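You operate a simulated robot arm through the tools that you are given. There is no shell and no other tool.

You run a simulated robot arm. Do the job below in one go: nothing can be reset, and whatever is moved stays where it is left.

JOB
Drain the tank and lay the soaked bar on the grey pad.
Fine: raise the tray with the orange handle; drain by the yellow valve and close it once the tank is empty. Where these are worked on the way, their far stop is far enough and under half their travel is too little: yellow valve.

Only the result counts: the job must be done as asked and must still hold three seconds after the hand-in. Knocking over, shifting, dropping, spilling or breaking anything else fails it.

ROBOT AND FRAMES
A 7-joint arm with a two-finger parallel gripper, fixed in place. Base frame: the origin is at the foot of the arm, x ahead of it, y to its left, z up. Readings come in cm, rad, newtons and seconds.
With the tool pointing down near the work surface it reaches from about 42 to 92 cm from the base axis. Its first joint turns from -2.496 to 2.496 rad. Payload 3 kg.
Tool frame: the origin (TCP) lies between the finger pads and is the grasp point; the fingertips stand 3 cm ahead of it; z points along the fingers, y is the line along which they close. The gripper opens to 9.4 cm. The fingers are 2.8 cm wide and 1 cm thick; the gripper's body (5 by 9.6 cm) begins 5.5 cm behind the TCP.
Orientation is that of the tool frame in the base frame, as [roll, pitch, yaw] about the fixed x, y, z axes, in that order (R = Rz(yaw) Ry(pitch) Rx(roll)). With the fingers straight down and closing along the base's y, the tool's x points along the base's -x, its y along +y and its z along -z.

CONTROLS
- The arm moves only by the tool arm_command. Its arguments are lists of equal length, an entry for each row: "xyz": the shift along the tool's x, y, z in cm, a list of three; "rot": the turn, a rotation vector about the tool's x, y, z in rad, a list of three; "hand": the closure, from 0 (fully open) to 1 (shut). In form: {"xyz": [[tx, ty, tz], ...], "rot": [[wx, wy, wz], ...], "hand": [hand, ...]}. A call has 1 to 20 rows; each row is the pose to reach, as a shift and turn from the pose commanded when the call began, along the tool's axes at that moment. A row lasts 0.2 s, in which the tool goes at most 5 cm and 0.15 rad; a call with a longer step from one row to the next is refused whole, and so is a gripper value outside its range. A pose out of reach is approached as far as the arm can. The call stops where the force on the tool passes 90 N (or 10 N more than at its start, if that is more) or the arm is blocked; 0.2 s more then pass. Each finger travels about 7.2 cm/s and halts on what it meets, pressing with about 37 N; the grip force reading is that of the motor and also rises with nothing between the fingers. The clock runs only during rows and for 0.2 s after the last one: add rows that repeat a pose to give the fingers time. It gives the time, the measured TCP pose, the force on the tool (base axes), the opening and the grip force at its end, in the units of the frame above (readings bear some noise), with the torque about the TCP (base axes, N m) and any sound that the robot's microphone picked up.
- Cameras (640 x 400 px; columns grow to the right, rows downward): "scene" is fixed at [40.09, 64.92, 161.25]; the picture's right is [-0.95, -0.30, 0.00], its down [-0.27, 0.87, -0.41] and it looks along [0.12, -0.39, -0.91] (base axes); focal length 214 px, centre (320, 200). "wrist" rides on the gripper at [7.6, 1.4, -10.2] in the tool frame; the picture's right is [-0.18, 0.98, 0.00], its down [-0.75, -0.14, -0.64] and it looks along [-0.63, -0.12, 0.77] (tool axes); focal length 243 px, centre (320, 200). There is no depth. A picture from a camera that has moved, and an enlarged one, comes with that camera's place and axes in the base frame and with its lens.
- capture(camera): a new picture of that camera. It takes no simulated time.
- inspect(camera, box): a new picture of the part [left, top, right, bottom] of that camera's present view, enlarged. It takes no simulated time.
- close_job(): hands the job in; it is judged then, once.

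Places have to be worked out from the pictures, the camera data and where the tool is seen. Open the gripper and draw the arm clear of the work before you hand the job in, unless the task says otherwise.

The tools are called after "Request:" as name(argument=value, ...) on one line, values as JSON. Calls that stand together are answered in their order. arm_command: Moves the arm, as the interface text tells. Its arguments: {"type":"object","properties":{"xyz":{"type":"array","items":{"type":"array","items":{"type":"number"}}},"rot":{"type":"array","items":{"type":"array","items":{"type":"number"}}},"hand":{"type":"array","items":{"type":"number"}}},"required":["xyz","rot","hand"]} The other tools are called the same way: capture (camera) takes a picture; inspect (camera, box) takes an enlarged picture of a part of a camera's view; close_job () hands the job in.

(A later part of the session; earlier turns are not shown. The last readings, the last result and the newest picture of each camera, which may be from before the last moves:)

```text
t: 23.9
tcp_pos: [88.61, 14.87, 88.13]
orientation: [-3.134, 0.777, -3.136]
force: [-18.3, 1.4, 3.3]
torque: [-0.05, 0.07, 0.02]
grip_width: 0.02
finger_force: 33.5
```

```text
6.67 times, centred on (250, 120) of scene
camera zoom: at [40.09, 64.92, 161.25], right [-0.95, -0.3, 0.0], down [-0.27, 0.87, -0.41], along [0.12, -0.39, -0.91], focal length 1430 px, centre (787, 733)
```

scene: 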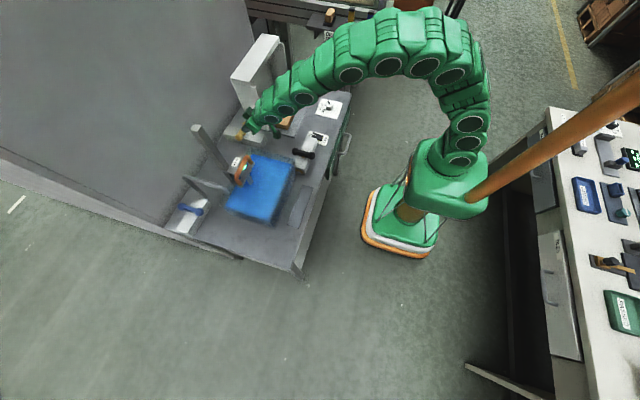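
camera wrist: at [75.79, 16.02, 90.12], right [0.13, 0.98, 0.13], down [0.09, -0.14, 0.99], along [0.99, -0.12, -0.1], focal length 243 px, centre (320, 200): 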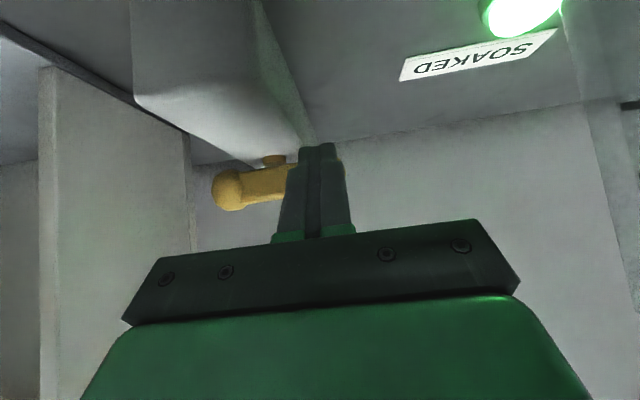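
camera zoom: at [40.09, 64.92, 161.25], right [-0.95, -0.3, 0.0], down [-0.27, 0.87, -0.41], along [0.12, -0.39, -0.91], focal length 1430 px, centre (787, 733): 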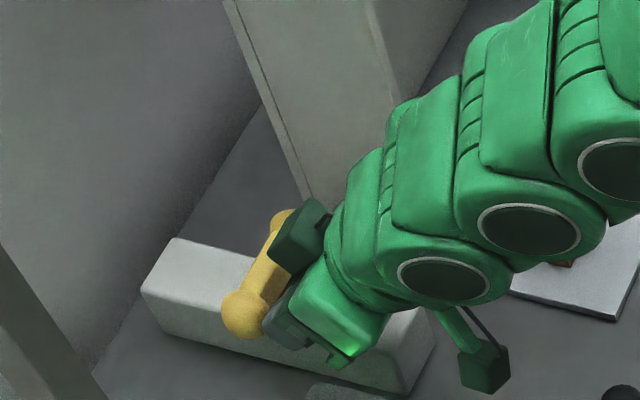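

The valve is back against its closed stop, with 18 N at the same place as the first contact. I retreat, lift well clear, bring the tool upright with the fingers open, and move toward the tank to look at the orange handle.

Request:
arm_command(xyz=[[0.35, 0, -1.77], [-0.71, 0, -4.95], [-2.12, 1, -9.19], [-3.54, 2, -13.4], [-4.95, 3, -17.7], [-6.01, 4, -21.6], [-7.07, 5, -25.5], [-7.07, 7, -28.3], [-6.36, 9, -30.4], [-4.95, 11, -31.8], [-4.95, 11, -31.8]], rot=[[0, 0, 0], [0, 0, 0], [0, 0.131, 0], [0, 0.262, 0], [0, 0.393, 0], [0, 0.524, 0], [0, 0.655, 0], [0, 0.785, 0], [0, 0.785, 0], [0, 0.785, 0], [0, 0.785, 0]], hand=[1, 1, 1, 0.7, 0.4, 0, 0, 0, 0, 0, 0])

Request:
capture(camera="wrist")

Request:
inspect(camera="scene", box=[190, 90, 330, 240])

```text
t: 26.3
tcp_pos: [69.88, 25.88, 114.24]
orientation: [-3.139, -0.006, 3.141]
force: [-0.3, -0.3, -0.7]
torque: [0.01, 0.0, 0.04]
grip_width: 9.39
finger_force: 0.0
```

```text
taken
camera wrist: at [62.36, 27.21, 124.64], right [0.18, 0.98, 0.0], down [0.76, -0.14, 0.64], along [0.63, -0.12, -0.77], focal length 243 px, centre (320, 200)
```

wrist: 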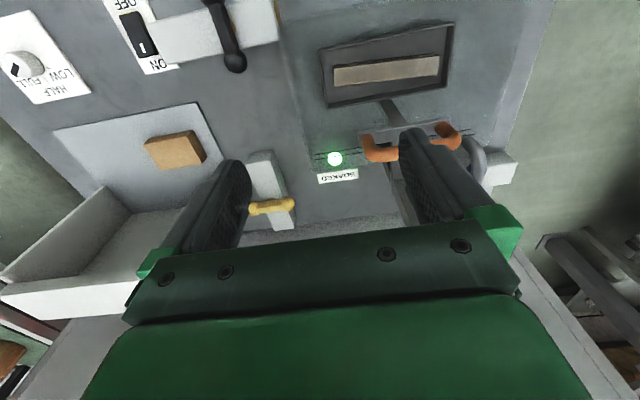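

```text
2.67 times, centred on (260, 165) of scene
camera zoom: at [40.09, 64.92, 161.25], right [-0.95, -0.3, 0.0], down [-0.27, 0.87, -0.41], along [0.12, -0.39, -0.91], focal length 572 px, centre (480, 293)
```

zoom: 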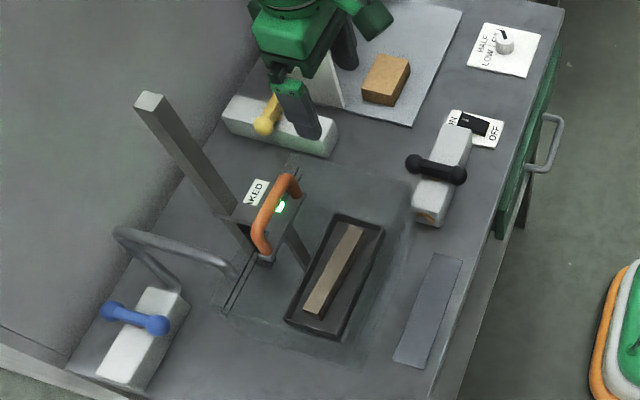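

Request:
inspect(camera="wrist", box=[290, 10, 510, 200])

Request:
inspect(camera="scene", box=[220, 145, 300, 225])

Request:
inspect(camera="scene", box=[215, 110, 275, 150])

```text
2.11 times, centred on (400, 105) of wrist
camera zoom: at [62.36, 27.21, 124.64], right [0.18, 0.98, 0.0], down [0.76, -0.14, 0.64], along [0.63, -0.12, -0.77], focal length 511 px, centre (152, 400)
```

zoom: 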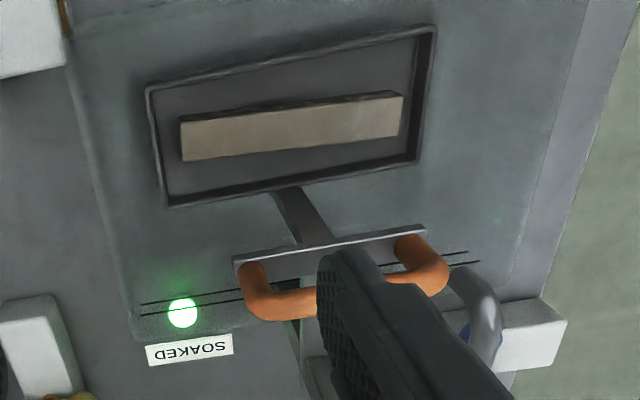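

```text
5.00 times, centred on (260, 185) of scene
camera zoom: at [40.09, 64.92, 161.25], right [-0.95, -0.3, 0.0], down [-0.27, 0.87, -0.41], along [0.12, -0.39, -0.91], focal length 1072 px, centre (620, 275)
```

zoom: 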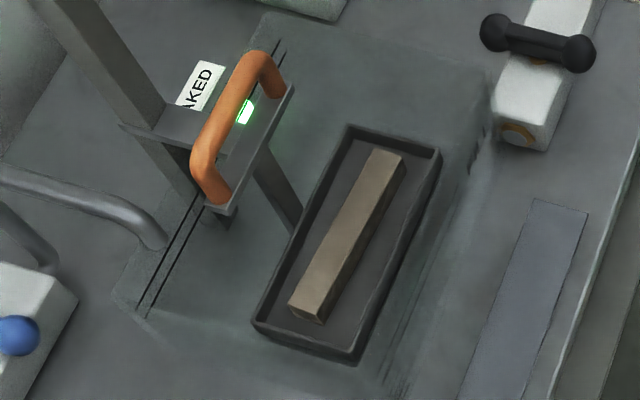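

```text
10.00 times, centred on (245, 130) of scene
camera zoom: at [40.09, 64.92, 161.25], right [-0.95, -0.3, 0.0], down [-0.27, 0.87, -0.41], along [0.12, -0.39, -0.91], focal length 2145 px, centre (1070, 900)
```

zoom: 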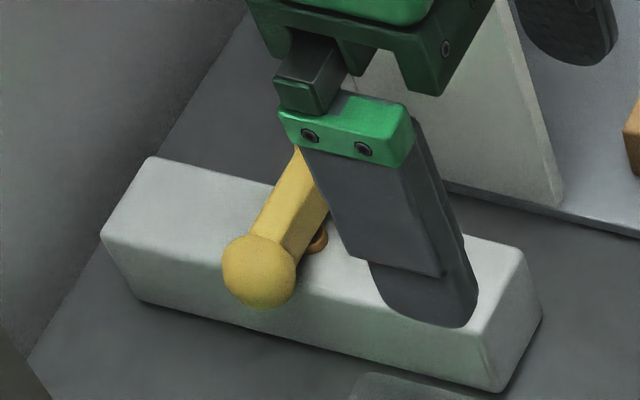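

The yellow handle is back exactly where it started. The orange handle tube runs along y at x≈77.1, from y 30.7 to 39.3, with z≈99.3, and its plate top is at z≈95.8. I yaw the tool −90° so the fingers close along x, and move above the handle's centre.

Request:
arm_command(xyz=[[-0.65, 0.83, 0.18], [-1.31, 1.65, 0.36], [-1.96, 2.48, 0.54], [-2.62, 3.31, 0.72], [-3.27, 4.14, 0.9], [-3.93, 4.96, 1.1], [-4.58, 5.79, 1.3], [-5.24, 6.62, 1.5], [-5.89, 7.45, 1.7], [-6.55, 8.27, 1.9], [-7.2, 9.1, 2.0], [-7.2, 9.1, 2.0]], rot=[[0, 0, -0.1428], [0, 0, -0.2856], [0, 0, -0.4284], [0, 0, -0.5712], [0, 0, -0.714], [0, 0, -0.8568], [0, 0, -0.9996], [0, 0, -1.1424], [0, 0, -1.2852], [0, 0, -1.428], [0, 0, -1.5708], [0, 0, -1.5708]], hand=[0.4, 0.4, 0.4, 0.4, 0.4, 0.4, 0.4, 0.4, 0.4, 0.4, 0.4, 0.4])

Request:
capture(camera="wrist")

Request:
inspect(camera="scene", box=[190, 90, 330, 240])

```text
t: 28.9
tcp_pos: [75.92, 34.29, 110.35]
orientation: [3.136, -0.002, -1.568]
force: [0.1, 0.5, -0.3]
torque: [-0.03, 0.0, -0.02]
grip_width: 5.65
finger_force: 0.0
out of reach, approached as far as the arm can: row 10, 11, 12
```

```text
taken
camera wrist: at [74.63, 26.69, 120.67], right [-0.98, 0.18, 0.01], down [0.14, 0.76, 0.64], along [0.11, 0.63, -0.77], focal length 243 px, centre (320, 200)
```

wrist: 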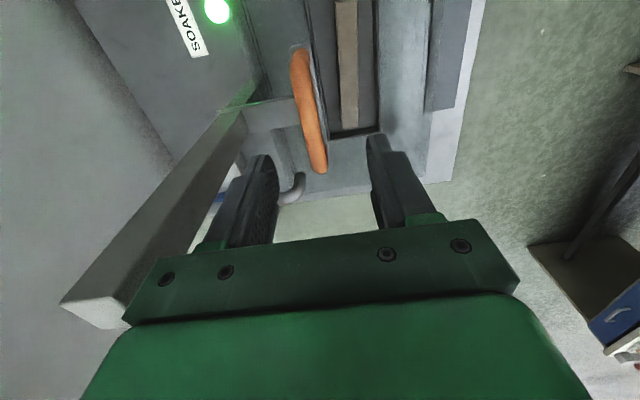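

```text
2.67 times, centred on (260, 165) of scene
camera zoom: at [40.09, 64.92, 161.25], right [-0.95, -0.3, 0.0], down [-0.27, 0.87, -0.41], along [0.12, -0.39, -0.91], focal length 572 px, centre (480, 293)
```

zoom: 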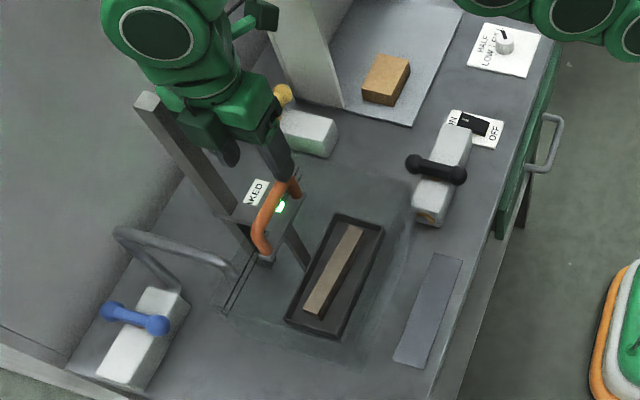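

The arm is at its reach limit here with the tool upright, so lifting the handle higher needs a tilt. The tube is round, so I tilt the tool about 25° outward around the tube's axis, with the fingers open 4 cm, and take a pre-grasp pose along that approach line.

Request:
arm_command(xyz=[[-0.23, 0.63, 1.5], [-0.47, 1.27, 2.9], [-0.7, 1.9, 4.4], [-0.7, 1.9, 4.4]], rot=[[0.145, 0, 0], [0.29, 0, 0], [0.436, 0, 0], [0.436, 0, 0]], hand=[0.575, 0.575, 0.575, 0.575])

Request:
capture(camera="wrist")

Request:
inspect(camera="scene", box=[190, 110, 310, 220])

```text
t: 29.9
tcp_pos: [73.93, 35.07, 105.7]
orientation: [-2.712, -0.003, -1.572]
force: [0.2, -0.1, 1.2]
torque: [0.01, 0.02, 0.0]
grip_width: 3.95
finger_force: 0.0
```

```text
taken
camera wrist: at [68.36, 27.39, 114.72], right [-0.89, 0.18, -0.41], down [-0.14, 0.76, 0.64], along [0.43, 0.63, -0.65], focal length 243 px, centre (320, 200)
```

wrist: 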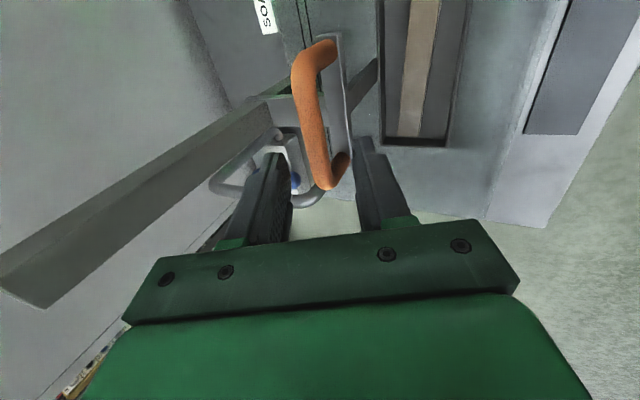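

```text
3.64 times, centred on (250, 165) of scene
camera zoom: at [40.09, 64.92, 161.25], right [-0.95, -0.3, 0.0], down [-0.27, 0.87, -0.41], along [0.12, -0.39, -0.91], focal length 780 px, centre (574, 327)
```

zoom: 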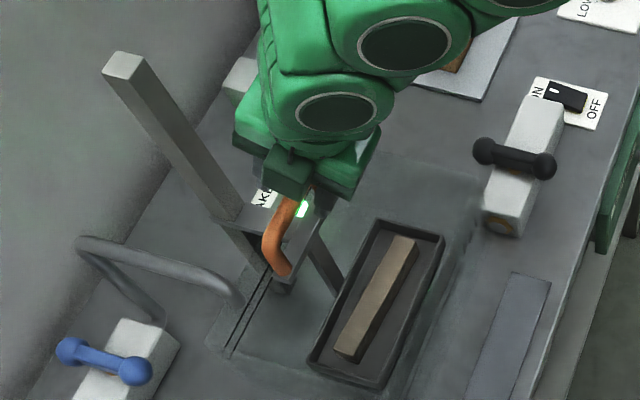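

The tube lies between the fingers, nearer the +x one, at x≈77.35. I correct by 0.4 cm, slide along the approach line until the tube is between the pads, and look before closing.

Request:
arm_command(xyz=[[0, -0.44, 1.5], [0, -0.44, 3.0], [0, -0.44, 4.5], [0, -0.44, 5.9], [0, -0.44, 5.9]], rot=[[0, 0, 0], [0, 0, 0], [0, 0, 0], [0, 0, 0], [0, 0, 0]], hand=[0.575, 0.575, 0.575, 0.575, 0.575])

Request:
capture(camera="wrist")

Request:
inspect(camera="scene", box=[190, 110, 310, 220])

```text
t: 31.1
tcp_pos: [76.78, 35.23, 100.8]
orientation: [-2.71, -0.004, -1.569]
force: [0.1, 0.8, 0.4]
torque: [0.01, -0.02, 0.02]
grip_width: 4.01
finger_force: 0.0
```

```text
taken
camera wrist: at [71.29, 27.45, 109.56], right [-0.89, 0.18, -0.41], down [-0.14, 0.76, 0.64], along [0.43, 0.63, -0.65], focal length 243 px, centre (320, 200)
```

wrist: 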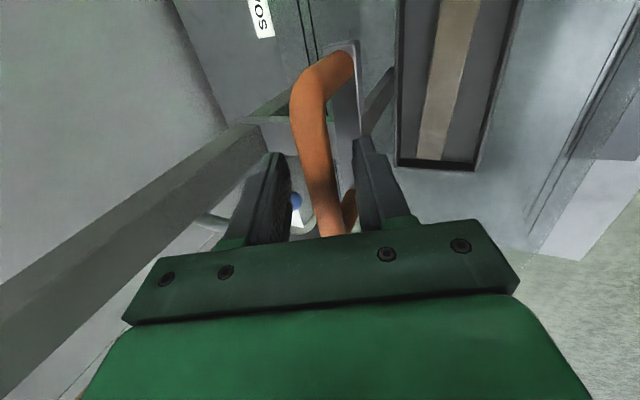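

```text
3.64 times, centred on (250, 165) of scene
camera zoom: at [40.09, 64.92, 161.25], right [-0.95, -0.3, 0.0], down [-0.27, 0.87, -0.41], along [0.12, -0.39, -0.91], focal length 780 px, centre (574, 327)
```

zoom: 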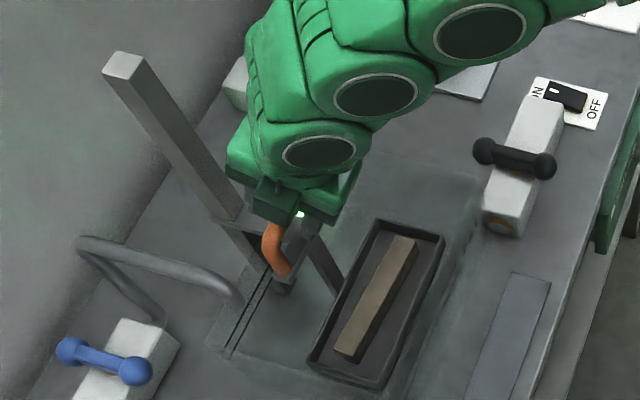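

The tube is centred between the fingers with no contact force. I close the gripper on it.

Request:
arm_command(xyz=[[0, 0, 0], [0, 0, 0], [0, 0, 0], [0, 0, 0]], rot=[[0, 0, 0], [0, 0, 0], [0, 0, 0], [0, 0, 0]], hand=[0.7, 1, 1, 1])

Request:
inspect(camera="wrist", box=[200, 20, 460, 240])

```text
t: 32.1
tcp_pos: [76.64, 35.22, 100.81]
orientation: [-2.714, -0.006, -1.568]
force: [-37.9, -4.3, -6.1]
torque: [-0.01, 0.11, -0.54]
grip_width: 2.01
finger_force: 44.9
```

```text
1.82 times, centred on (330, 130) of wrist
camera zoom: at [71.19, 27.46, 109.52], right [-0.89, 0.18, -0.41], down [-0.14, 0.76, 0.64], along [0.42, 0.63, -0.65], focal length 441 px, centre (302, 327)
```

zoom: 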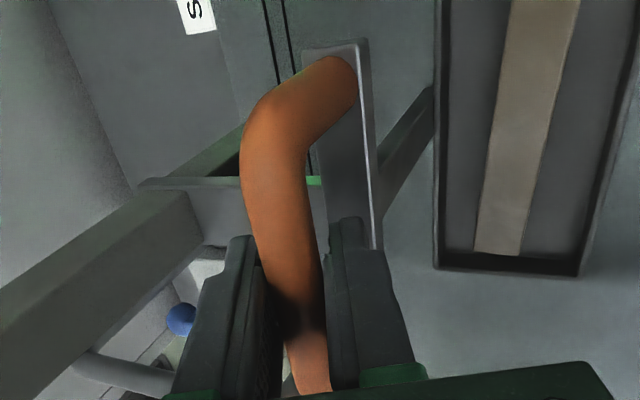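

The fingers hold the tube at 2.0 cm. A side force of 38 N shows I am slightly off centre, so I shift 0.2 cm to relax it and start lifting, watching the force.

Request:
arm_command(xyz=[[0, 0.2, 0], [0, 0.0, -0.45], [0, -0.22, -0.91], [0, -0.63, -1.82]], rot=[[0, 0, 0], [0, 0, 0], [0, 0, 0], [0, 0, 0]], hand=[1, 1, 1, 1])

Request:
inspect(camera="scene", box=[190, 110, 310, 220])

```text
t: 33.1
tcp_pos: [76.48, 35.18, 102.68]
orientation: [-2.709, -0.002, -1.571]
force: [-3.6, 12.7, -7.2]
torque: [0.66, 0.05, -0.24]
grip_width: 2.0
finger_force: 44.2
```

```text
3.64 times, centred on (250, 165) of scene
camera zoom: at [40.09, 64.92, 161.25], right [-0.95, -0.3, 0.0], down [-0.27, 0.87, -0.41], along [0.12, -0.39, -0.91], focal length 780 px, centre (574, 327)
```

zoom: 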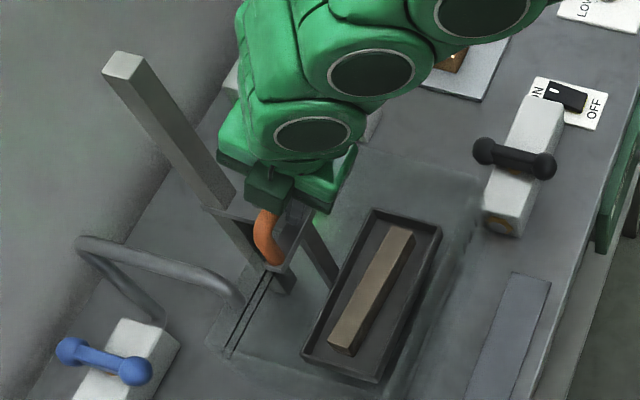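

The tray and bar rise smoothly with little force. I keep lifting in small vertical steps.

Request:
arm_command(xyz=[[0, -0.31, -0.68], [0, -0.63, -1.36], [0, -0.94, -2.05], [0, -1.25, -2.73], [0, -1.56, -3.41], [0, -1.88, -4.09], [0, -2.19, -4.77], [0, -2.5, -5.45]], rot=[[0, 0, 0], [0, 0, 0], [0, 0, 0], [0, 0, 0], [0, 0, 0], [0, 0, 0], [0, 0, 0], [0, 0, 0]], hand=[1, 1, 1, 1, 1, 1, 1, 1])

Request:
inspect(camera="scene", box=[190, 110, 310, 220])

```text
t: 34.9
tcp_pos: [76.64, 35.12, 108.75]
orientation: [-2.708, -0.004, -1.57]
force: [17.0, 19.8, -5.1]
torque: [-0.38, -0.04, -0.64]
grip_width: 2.01
finger_force: 44.8
```

```text
3.64 times, centred on (250, 165) of scene
camera zoom: at [40.09, 64.92, 161.25], right [-0.95, -0.3, 0.0], down [-0.27, 0.87, -0.41], along [0.12, -0.39, -0.91], focal length 780 px, centre (574, 327)
```

zoom: 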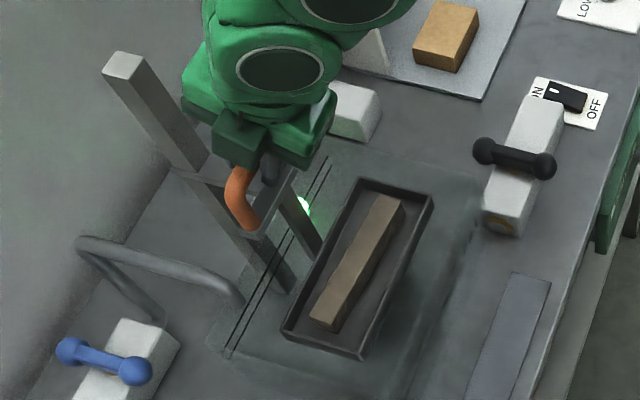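

The tray has risen about 8 cm and is nearly out of the tank. I ease the small side load and keep lifting gently, looking for the upper stop.

Request:
arm_command(xyz=[[-0.12, -0.3, -0.4], [-0.12, -0.52, -0.87], [-0.12, -0.73, -1.32], [-0.12, -0.93, -1.78], [-0.12, -1.14, -2.23], [-0.12, -1.35, -2.69], [-0.12, -1.56, -3.14], [-0.12, -1.77, -3.6]], rot=[[0, 0, 0], [0, 0, 0], [0, 0, 0], [0, 0, 0], [0, 0, 0], [0, 0, 0], [0, 0, 0], [0, 0, 0]], hand=[1, 1, 1, 1, 1, 1, 1, 1])

Request:
inspect(camera="scene", box=[190, 110, 310, 220])

```text
t: 36.9
tcp_pos: [76.25, 35.52, 112.28]
orientation: [-2.724, -0.005, -1.567]
force: [-14.7, -3.0, -2.3]
torque: [0.71, 0.14, -0.77]
grip_width: 1.57
finger_force: 45.0
stopped in row 8: the force on the tool passed its limit at 92 N (the readings are from after the stop); the commanded pose is now the measured one
```

```text
3.64 times, centred on (250, 165) of scene
camera zoom: at [40.09, 64.92, 161.25], right [-0.95, -0.3, 0.0], down [-0.27, 0.87, -0.41], along [0.12, -0.39, -0.91], focal length 780 px, centre (574, 327)
```

zoom: 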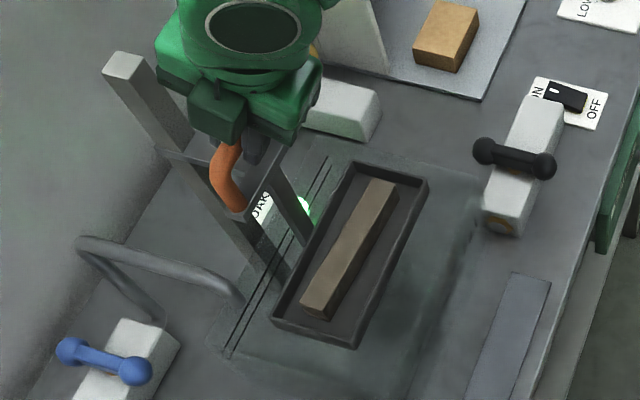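

The tray has reached its upper stop, about 11.5 cm up, and the fingers slipped slightly on the tube. Before letting go I move down 0.4 cm to see whether it holds itself or hangs on the gripper.

Request:
arm_command(xyz=[[0, 0.08, 0.18], [0, 0.17, 0.36], [0, 0.17, 0.36]], rot=[[0, 0, 0], [0, 0, 0], [0, 0, 0]], hand=[1, 1, 1])

Request:
capture(camera="wrist")

```text
t: 37.7
tcp_pos: [76.41, 35.4, 112.03]
orientation: [-2.721, -0.006, -1.567]
force: [-22.9, -3.7, 4.9]
torque: [0.68, 0.1, -0.56]
grip_width: 1.58
finger_force: 44.8
```

```text
taken
camera wrist: at [70.99, 27.8, 120.81], right [-0.9, 0.18, -0.4], down [-0.14, 0.76, 0.64], along [0.42, 0.63, -0.66], focal length 243 px, centre (320, 200)
```

wrist: 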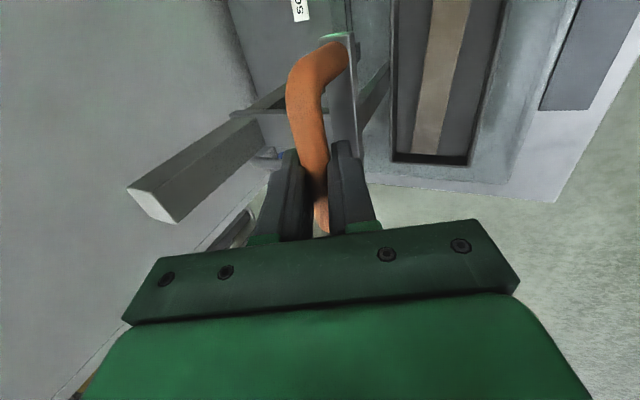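

Moving down gave an upward reaction of 4.9 N, so the carriage resists dropping by itself. I open the fingers slightly without moving and see whether the tray stays up.

Request:
arm_command(xyz=[[0, 0, 0], [0, 0, 0], [0, 0, 0]], rot=[[0, 0, 0], [0, 0, 0], [0, 0, 0]], hand=[0.78, 0.74, 0.74])

Request:
capture(camera="wrist")

Request:
inspect(camera="scene", box=[190, 110, 310, 220])

```text
t: 38.5
tcp_pos: [76.37, 35.52, 111.97]
orientation: [-2.72, -0.005, -1.568]
force: [0.4, -0.2, -0.4]
torque: [0.01, -0.01, 0.04]
grip_width: 2.47
finger_force: 0.0
```

```text
taken
camera wrist: at [71.03, 27.79, 120.8], right [-0.9, 0.18, -0.4], down [-0.14, 0.76, 0.64], along [0.42, 0.63, -0.66], focal length 243 px, centre (320, 200)
```

wrist: 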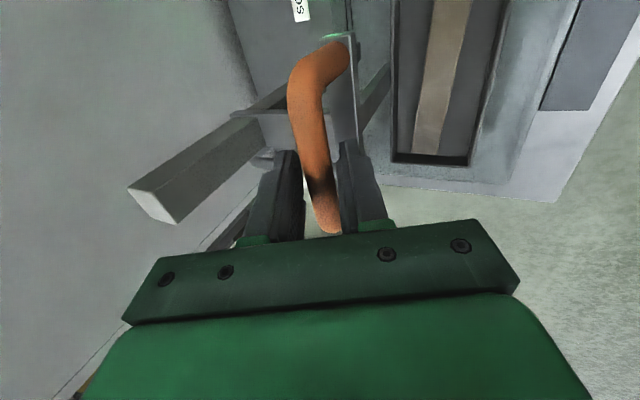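

```text
3.64 times, centred on (250, 165) of scene
camera zoom: at [40.09, 64.92, 161.25], right [-0.95, -0.3, 0.0], down [-0.27, 0.87, -0.41], along [0.12, -0.39, -0.91], focal length 780 px, centre (574, 327)
```

zoom: 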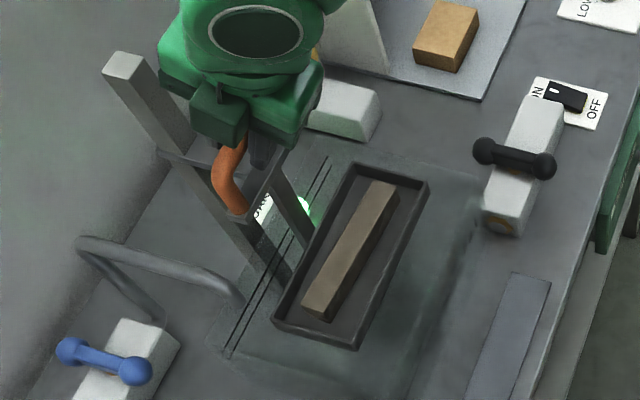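

The tray stays up with the fingers off the handle. I withdraw along the approach line, bring the tool upright with a narrow opening, and move to a spot above and in front of the raised tray to measure the bar.

Request:
arm_command(xyz=[[0, 0, 0], [0, 0, -2.0], [0, 0, -5.0], [0, 0, -8.0], [2.5, 1.38, -7.0], [5.0, 2.76, -6.1], [7.5, 4.14, -5.13], [7.5, 4.14, -5.13]], rot=[[0, 0, 0], [0, 0, 0], [0, 0, 0], [0, 0, 0], [-0.14, 0, 0], [-0.28, 0, 0], [-0.42, 0, 0], [-0.42, 0, 0]], hand=[0.55, 0.55, 0.55, 0.55, 0.55, 0.55, 0.55, 0.55])

Request:
capture(camera="wrist")

Request:
inspect(camera="scene", box=[190, 110, 310, 220])

```text
t: 40.3
tcp_pos: [70.62, 28.06, 114.88]
orientation: [3.141, -0.006, -1.568]
force: [0.3, -0.1, 0.9]
torque: [0.01, 0.0, -0.01]
grip_width: 4.21
finger_force: 0.2
```

```text
taken
camera wrist: at [69.23, 20.33, 125.28], right [-0.98, 0.18, 0.0], down [0.14, 0.76, 0.64], along [0.12, 0.63, -0.77], focal length 243 px, centre (320, 200)
```

wrist: 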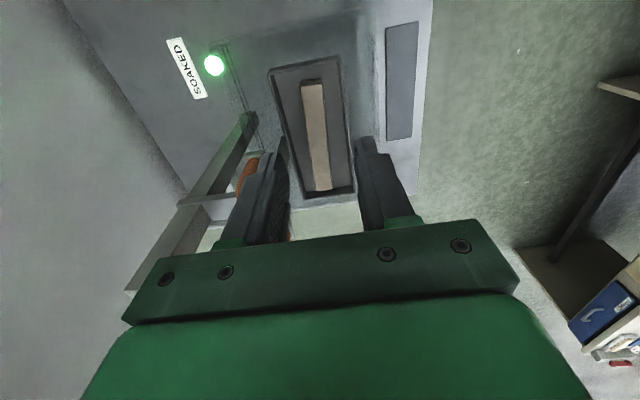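

```text
3.64 times, centred on (250, 165) of scene
camera zoom: at [40.09, 64.92, 161.25], right [-0.95, -0.3, 0.0], down [-0.27, 0.87, -0.41], along [0.12, -0.39, -0.91], focal length 780 px, centre (574, 327)
```

zoom: 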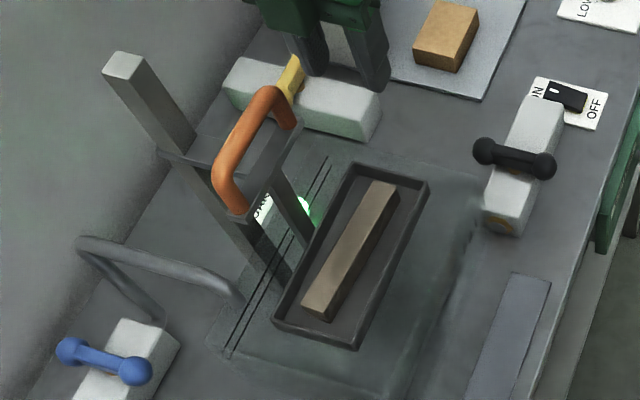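

Request:
inspect(camera="wrist", box=[230, 30, 430, 220])

Request:
inspect(camera="scene", box=[225, 150, 285, 210])

```text
2.11 times, centred on (330, 125) of wrist
camera zoom: at [69.23, 20.33, 125.28], right [-0.98, 0.18, 0.0], down [0.14, 0.76, 0.64], along [0.12, 0.63, -0.77], focal length 511 px, centre (299, 358)
```

zoom: 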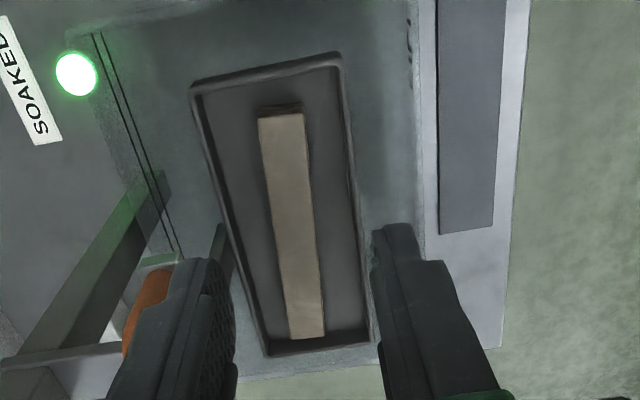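

```text
6.67 times, centred on (255, 180) of scene
camera zoom: at [40.09, 64.92, 161.25], right [-0.95, -0.3, 0.0], down [-0.27, 0.87, -0.41], along [0.12, -0.39, -0.91], focal length 1430 px, centre (753, 333)
```

zoom: 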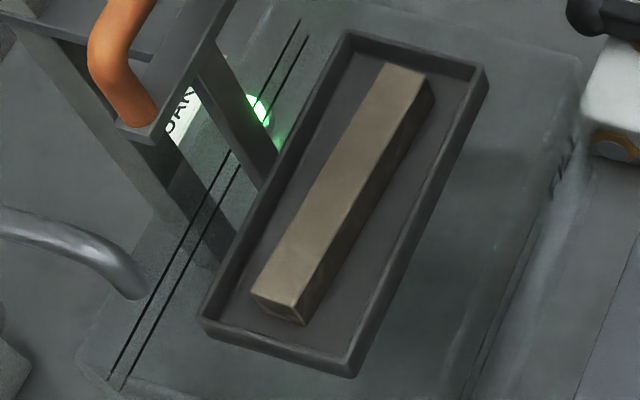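

The bar lies on the raised tray at a slight yaw of about 4.5°. At y≈31.5 its centre is at x≈72.0, it is 2.45 cm wide, and its top is at z≈95.8. To miss the handle plate I lean the tool about 33° in the y–z plane, yaw it to match the bar, and go to a pre-grasp point 8 cm back.

Request:
arm_command(xyz=[[0.23, -0.26, 2.68], [0.46, -0.52, 5.35], [0.68, -0.78, 8.03], [0.91, -1.04, 10.7], [0.91, -1.04, 10.7]], rot=[[0.0057, -0.1439, 0.0192], [0.0114, -0.2879, 0.0384], [0.0171, -0.4318, 0.0576], [0.0228, -0.5757, 0.0768], [0.0228, -0.5757, 0.0768]], hand=[0.596, 0.596, 0.596, 0.596, 0.596])

Request:
capture(camera="wrist")

Request:
inspect(camera="scene", box=[200, 120, 300, 220])

```text
t: 41.5
tcp_pos: [71.71, 27.09, 104.27]
orientation: [-3.14, 0.571, -1.645]
force: [0.1, -0.8, -0.7]
torque: [-0.02, 0.01, 0.0]
grip_width: 3.81
finger_force: 0.1
```

```text
taken
camera wrist: at [69.38, 15.07, 108.75], right [-0.97, 0.23, 0.1], down [0.16, 0.28, 0.95], along [0.19, 0.93, -0.3], focal length 243 px, centre (320, 200)
```

wrist: 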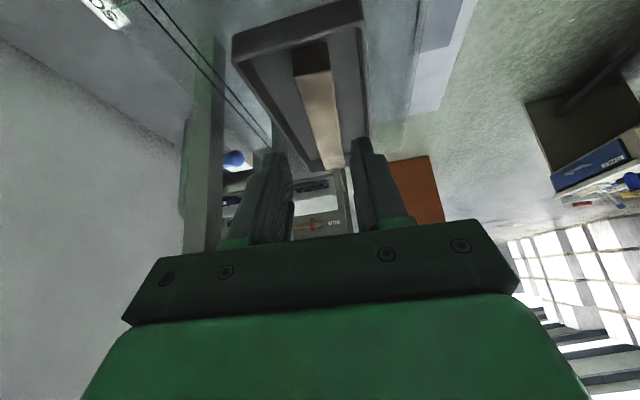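

```text
4.00 times, centred on (250, 170) of scene
camera zoom: at [40.09, 64.92, 161.25], right [-0.95, -0.3, 0.0], down [-0.27, 0.87, -0.41], along [0.12, -0.39, -0.91], focal length 858 px, centre (600, 320)
```

zoom: 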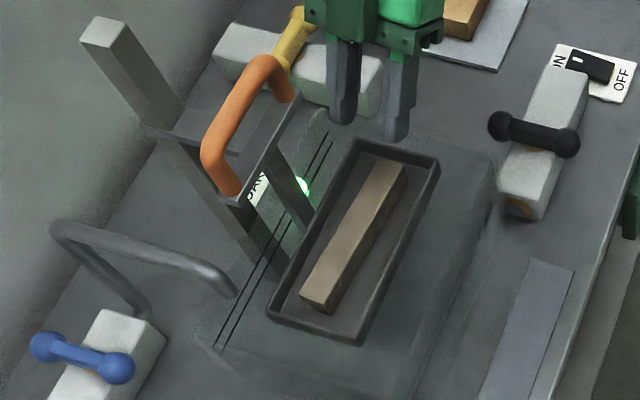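

Request:
inspect(camera="wrist", box=[220, 0, 420, 200])

Request:
inspect(camera="scene", box=[225, 140, 285, 210])

```text
2.00 times, centred on (320, 100) of wrist
camera zoom: at [69.38, 15.07, 108.75], right [-0.97, 0.23, 0.1], down [0.16, 0.28, 0.95], along [0.19, 0.93, -0.3], focal length 485 px, centre (320, 400)
```

zoom: 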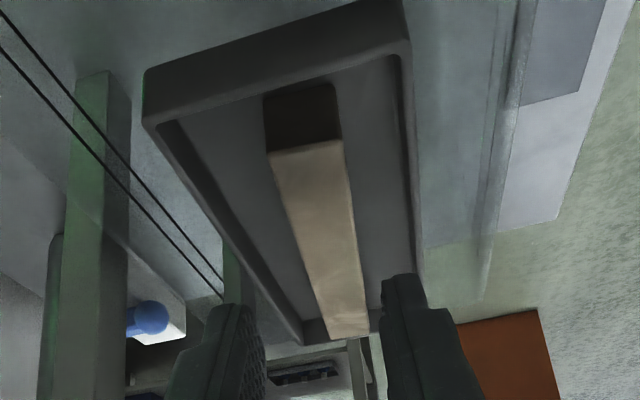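

```text
5.71 times, centred on (255, 175) of scene
camera zoom: at [40.09, 64.92, 161.25], right [-0.95, -0.3, 0.0], down [-0.27, 0.87, -0.41], along [0.12, -0.39, -0.91], focal length 1226 px, centre (691, 343)
```

zoom: 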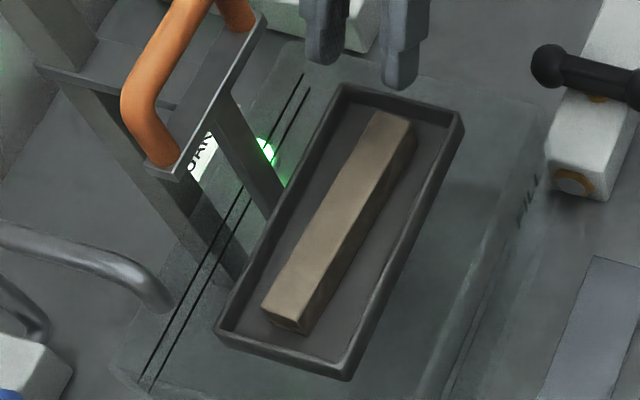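

The two wrist views put the bar top at z≈96.0 and the tray floor at about 93.5, and the gripper is lined up with the bar to within about 0.2 cm. I correct that and slide down the approach line so the fingers straddle the bar.

Request:
arm_command(xyz=[[0, 0.18, 2.0], [0, 0.18, 4.0], [0, 0.18, 6.0], [0, 0.18, 7.2], [0, 0.18, 8.1], [0, 0.18, 8.1]], rot=[[0, 0, 0], [0, 0, 0], [0, 0, 0], [0, 0, 0], [0, 0, 0], [0, 0, 0]], hand=[0.596, 0.596, 0.596, 0.596, 0.596, 0.596])

Request:
inspect(camera="wrist", box=[200, 0, 440, 240])

Request:
inspect(camera="scene", box=[215, 130, 295, 210])

```text
t: 42.9
tcp_pos: [71.7, 31.38, 97.36]
orientation: [-3.14, 0.571, -1.646]
force: [0.2, -0.1, 0.0]
torque: [0.03, -0.02, -0.02]
grip_width: 3.82
finger_force: 0.0
```

```text
1.67 times, centred on (320, 120) of wrist
camera zoom: at [69.53, 19.45, 102.05], right [-0.97, 0.23, 0.1], down [0.16, 0.28, 0.95], along [0.19, 0.93, -0.3], focal length 404 px, centre (320, 333)
```

zoom: 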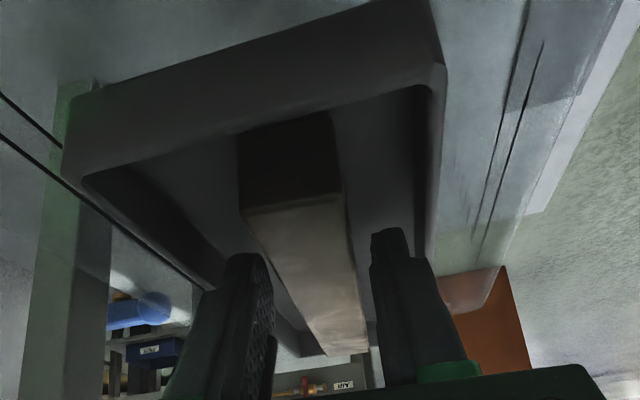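

```text
5.00 times, centred on (255, 170) of scene
camera zoom: at [40.09, 64.92, 161.25], right [-0.95, -0.3, 0.0], down [-0.27, 0.87, -0.41], along [0.12, -0.39, -0.91], focal length 1072 px, centre (645, 350)
```

zoom: 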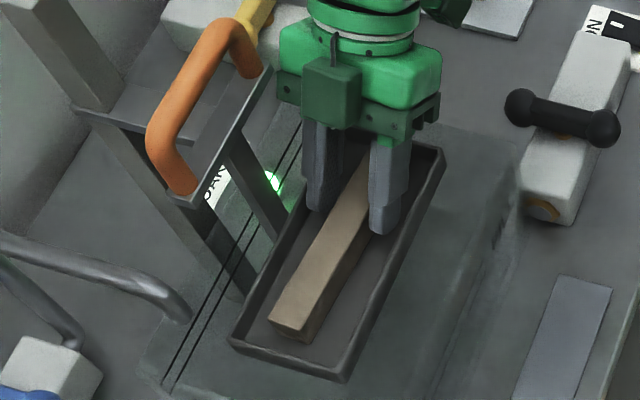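

The fingers are inside the tray on both sides of the bar with no contact, and the bar is slightly nearer the +x finger. I re-centre by 0.2 cm and close.

Request:
arm_command(xyz=[[0, -0.2, 0], [0, -0.2, 0], [0, -0.2, 0], [0, -0.2, 0], [0, -0.2, 0]], rot=[[0, 0, 0], [0, 0, 0], [0, 0, 0], [0, 0, 0], [0, 0, 0]], hand=[0.596, 0.7, 1, 1, 1])

Request:
inspect(camera="wrist", box=[200, 0, 440, 240])

Request:
inspect(camera="scene", box=[215, 130, 295, 210])

```text
t: 44.1
tcp_pos: [71.97, 31.44, 97.58]
orientation: [-3.14, 0.571, -1.646]
force: [0.4, 0.8, 1.0]
torque: [-0.07, 0.02, 0.02]
grip_width: 2.4
finger_force: 36.6
```

```text
1.67 times, centred on (320, 120) of wrist
camera zoom: at [69.76, 19.43, 102.04], right [-0.97, 0.23, 0.1], down [0.16, 0.28, 0.95], along [0.19, 0.93, -0.3], focal length 404 px, centre (320, 333)
```

zoom: 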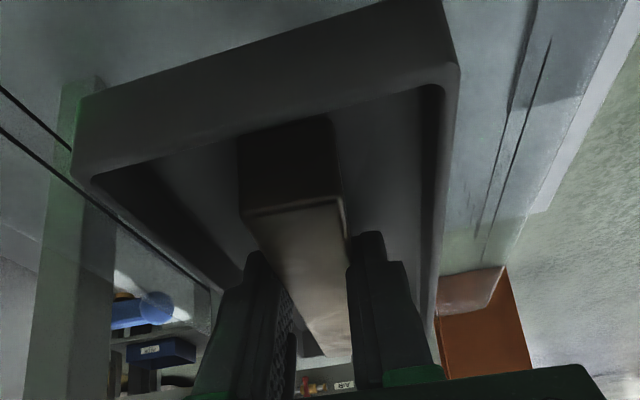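

```text
5.00 times, centred on (255, 170) of scene
camera zoom: at [40.09, 64.92, 161.25], right [-0.95, -0.3, 0.0], down [-0.27, 0.87, -0.41], along [0.12, -0.39, -0.91], focal length 1072 px, centre (645, 350)
```

zoom: 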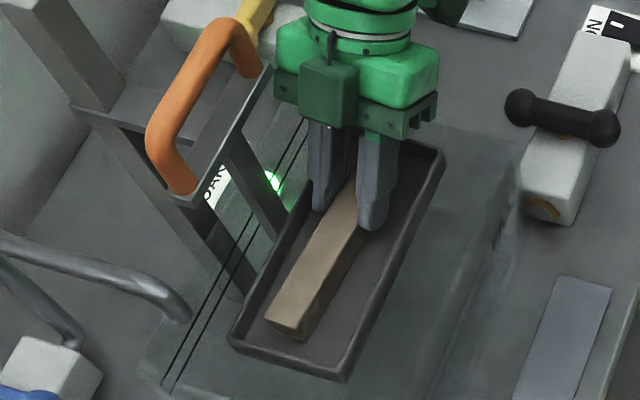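

The bar is held at 2.4 cm with a firm grip. I lift straight up slowly, easing toward −x inside the tray so the gripper body stays clear of the handle plate, until the bar is above the tray rim.

Request:
arm_command(xyz=[[-0.27, 0, -0.42], [-0.65, 0, -1.01], [-1.16, 0.4, -1.87], [-1.68, 0.7, -2.72], [-2.12, 0.7, -3.39], [-2.12, 0.7, -3.39]], rot=[[0, 0, 0], [0, 0, 0], [0, 0, 0], [0, 0, 0], [0, 0, 0], [0, 0, 0]], hand=[1, 1, 1, 1, 1, 1])

Request:
inspect(camera="wrist", box=[200, 0, 440, 240])

Request:
inspect(camera="scene", box=[215, 130, 295, 210])

```text
t: 45.2
tcp_pos: [71.22, 30.81, 100.25]
orientation: [3.129, 0.561, -1.656]
force: [-3.8, -10.8, -9.5]
torque: [0.75, 0.25, -0.51]
grip_width: 2.41
finger_force: 37.5
stopped in row 5: the force on the tool passed its limit at 102 N (the readings are from after the stop); the commanded pose is now the measured one
```

```text
1.67 times, centred on (320, 120) of wrist
camera zoom: at [68.96, 18.95, 104.88], right [-0.97, 0.23, 0.11], down [0.17, 0.28, 0.94], along [0.19, 0.93, -0.31], focal length 404 px, centre (320, 333)
```

zoom: 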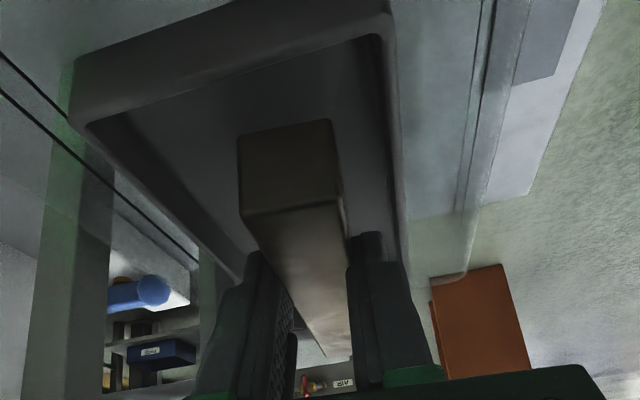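

```text
5.00 times, centred on (255, 170) of scene
camera zoom: at [40.09, 64.92, 161.25], right [-0.95, -0.3, 0.0], down [-0.27, 0.87, -0.41], along [0.12, -0.39, -0.91], focal length 1072 px, centre (645, 350)
```

zoom: 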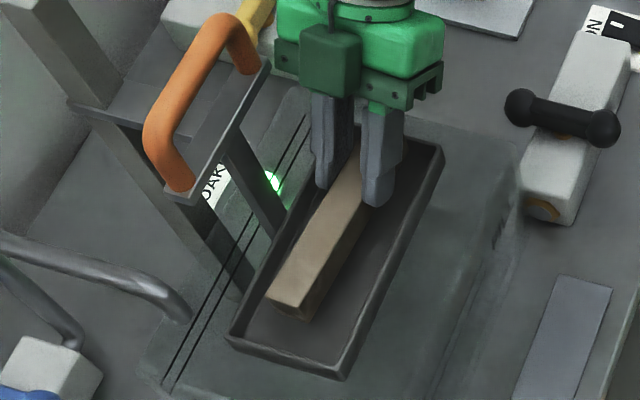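

The gripper body caught the corner of the handle plate, at about (76.1, 29.5, 106). The bar is now just above the tray rim, so I first slide 0.8 cm toward −x to get off the plate, then go on up.

Request:
arm_command(xyz=[[0.1, 0.29, -0.07], [0.22, 0.78, -0.14], [0.22, 0.78, -0.14]], rot=[[0, 0, 0], [0, 0, 0], [0, 0, 0]], hand=[1, 1, 1])

Request:
inspect(camera="scene", box=[215, 130, 295, 210])

Request:
inspect(camera="wrist", box=[200, 0, 440, 240])

```text
t: 46.0
tcp_pos: [70.31, 30.75, 100.38]
orientation: [3.131, 0.561, -1.657]
force: [0.5, 0.4, -0.8]
torque: [0.0, 0.0, 0.0]
grip_width: 2.43
finger_force: 37.2
```

```text
5.00 times, centred on (255, 170) of scene
camera zoom: at [40.09, 64.92, 161.25], right [-0.95, -0.3, 0.0], down [-0.27, 0.87, -0.41], along [0.12, -0.39, -0.91], focal length 1072 px, centre (645, 350)
```

zoom: 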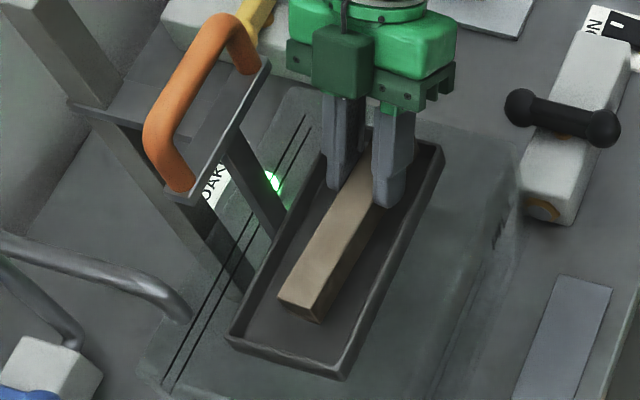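

```text
1.67 times, centred on (320, 120) of wrist
camera zoom: at [68.16, 18.85, 104.97], right [-0.97, 0.23, 0.11], down [0.17, 0.28, 0.94], along [0.19, 0.93, -0.31], focal length 404 px, centre (320, 333)
```

zoom: 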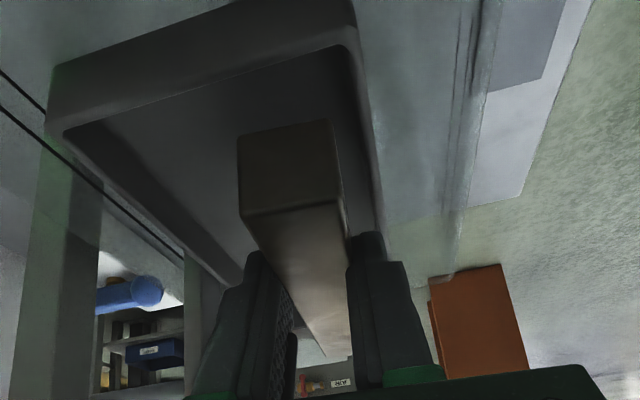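

The gripper is clear of the plate, force is near zero, and the bar hangs level. I lift further, carry the bar over toward the pad, and turn it to line up with y.

Request:
arm_command(xyz=[[-0.65, 0, -1.01], [-1.4, 0, -2.19], [-2.13, 0.5, -3.38], [-2.0, 2.49, -3.47], [-1.85, 4.99, -3.57], [-1.69, 7.48, -3.67], [-1.53, 9.97, -3.77], [-1.81, 12.8, -3.59], [-1.81, 12.8, -3.59]], rot=[[0, 0, 0], [0, 0, 0], [0, 0, 0], [-0.0085, -0.0025, -0.018], [-0.017, -0.005, -0.036], [-0.0255, -0.0075, -0.054], [-0.034, -0.01, -0.072], [-0.034, -0.01, -0.072], [-0.034, -0.01, -0.072]], hand=[1, 1, 1, 1, 1, 1, 1, 1, 1])

Request:
capture(camera="wrist")

Request:
inspect(camera="scene", box=[205, 120, 345, 250])

```text
t: 48.0
tcp_pos: [57.65, 31.35, 104.33]
orientation: [-3.141, 0.571, -1.57]
force: [-0.3, 0.0, -0.5]
torque: [-0.05, 0.0, 0.01]
grip_width: 2.41
finger_force: 37.1
```

```text
taken
camera wrist: at [56.26, 19.25, 108.88], right [-0.98, 0.15, 0.1], down [0.14, 0.29, 0.95], along [0.12, 0.95, -0.3], focal length 243 px, centre (320, 200)
```

wrist: 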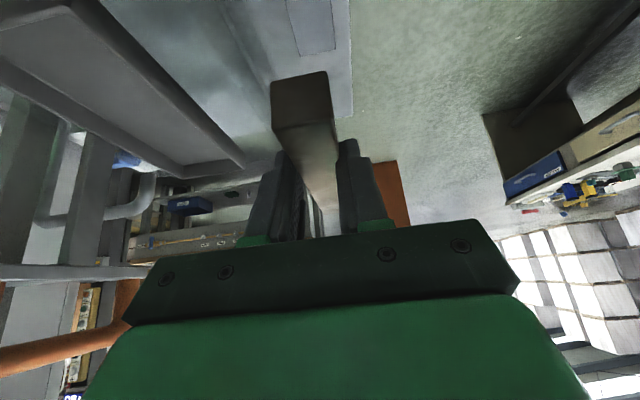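

```text
3.08 times, centred on (275, 185) of scene
camera zoom: at [40.09, 64.92, 161.25], right [-0.95, -0.3, 0.0], down [-0.27, 0.87, -0.41], along [0.12, -0.39, -0.91], focal length 660 px, centre (458, 246)
```

zoom: 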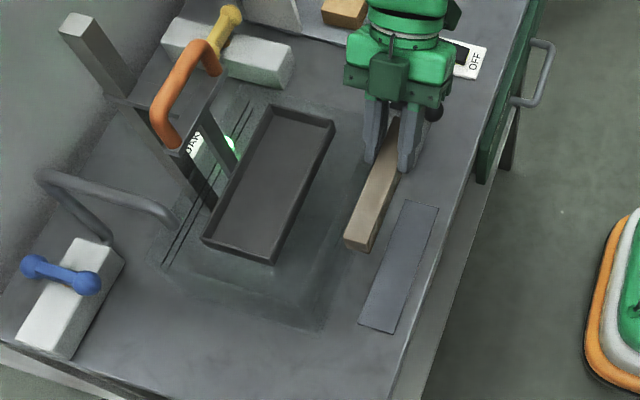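

The bar hangs over the pad with its centre at about (57.5, 34.9) against a pad centre of about (57.4, 35.1), and the tray stays up. I lower straight down to about 2 cm above contact.

Request:
arm_command(xyz=[[1.22, 0, 1.89], [2.43, 0, 3.78], [3.65, 0, 5.68], [4.86, 0, 7.57], [6.08, 0, 9.46], [7.29, 0, 11.35], [8.51, 0, 13.25], [9.72, 0, 15.14], [9.72, 0, 15.14]], rot=[[0, 0, 0], [0, 0, 0], [0, 0, 0], [0, 0, 0], [0, 0, 0], [0, 0, 0], [0, 0, 0], [0, 0, 0], [0, 0, 0]], hand=[1, 1, 1, 1, 1, 1, 1, 1, 1])

Request:
capture(camera="wrist")

Request:
inspect(camera="scene", box=[255, 140, 335, 230])

```text
t: 50.0
tcp_pos: [57.6, 31.48, 86.35]
orientation: [3.141, 0.573, -1.571]
force: [0.2, 0.6, -0.5]
torque: [-0.07, 0.01, 0.0]
grip_width: 2.41
finger_force: 37.1
```

```text
taken
camera wrist: at [56.27, 19.31, 90.97], right [-0.98, 0.15, 0.1], down [0.14, 0.29, 0.95], along [0.12, 0.95, -0.3], focal length 243 px, centre (320, 200)
```

wrist: 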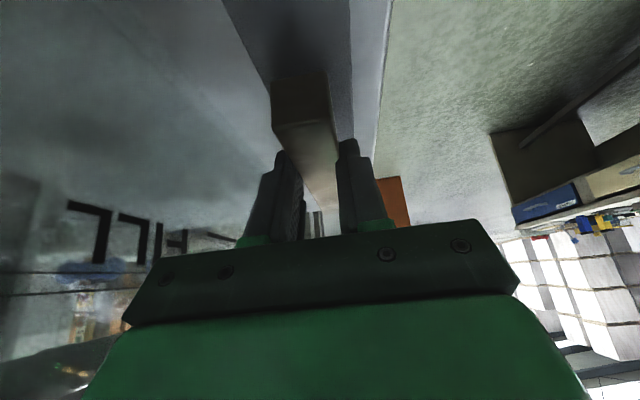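

```text
4.44 times, centred on (295, 185) of scene
camera zoom: at [40.09, 64.92, 161.25], right [-0.95, -0.3, 0.0], down [-0.27, 0.87, -0.41], along [0.12, -0.39, -0.91], focal length 953 px, centre (431, 267)
```

zoom: 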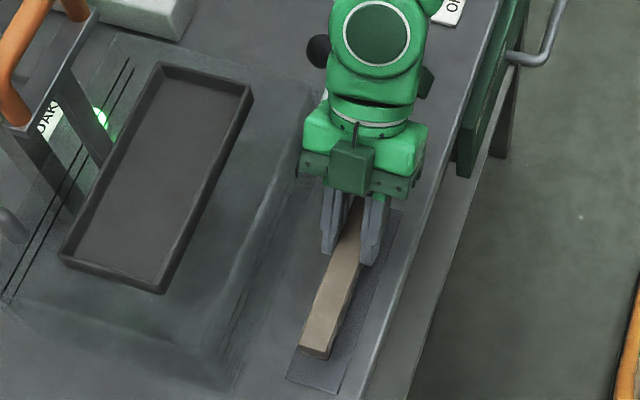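

The bar is level and over the pad. I lower the last stretch in small steps and watch for contact.

Request:
arm_command(xyz=[[0.27, 0, 0.42], [0.54, 0, 0.84], [0.76, 0, 1.18], [0.86, 0, 1.35]], rot=[[0, 0, 0], [0, 0, 0], [0, 0, 0], [0, 0, 0]], hand=[1, 1, 1, 1])

Request:
inspect(camera="wrist", box=[200, 0, 440, 200])

Request:
inspect(camera="scene", box=[265, 175, 325, 230])

```text
t: 51.0
tcp_pos: [57.68, 31.4, 84.86]
orientation: [-3.141, 0.572, -1.572]
force: [0.8, 0.9, -0.1]
torque: [0.01, -0.02, -0.01]
grip_width: 2.41
finger_force: 37.0
```

```text
2.00 times, centred on (320, 100) of wrist
camera zoom: at [56.3, 19.34, 89.36], right [-0.98, 0.15, 0.1], down [0.14, 0.29, 0.95], along [0.12, 0.95, -0.3], focal length 485 px, centre (320, 400)
```

zoom: 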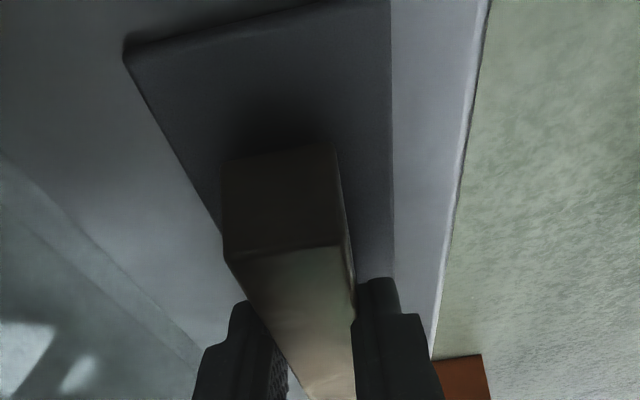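

```text
7.27 times, centred on (295, 202) of scene
camera zoom: at [40.09, 64.92, 161.25], right [-0.95, -0.3, 0.0], down [-0.27, 0.87, -0.41], along [0.12, -0.39, -0.91], focal length 1560 px, centre (502, 182)
```

zoom: 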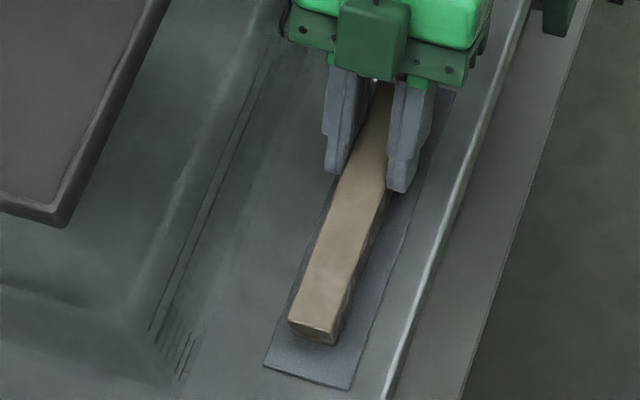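

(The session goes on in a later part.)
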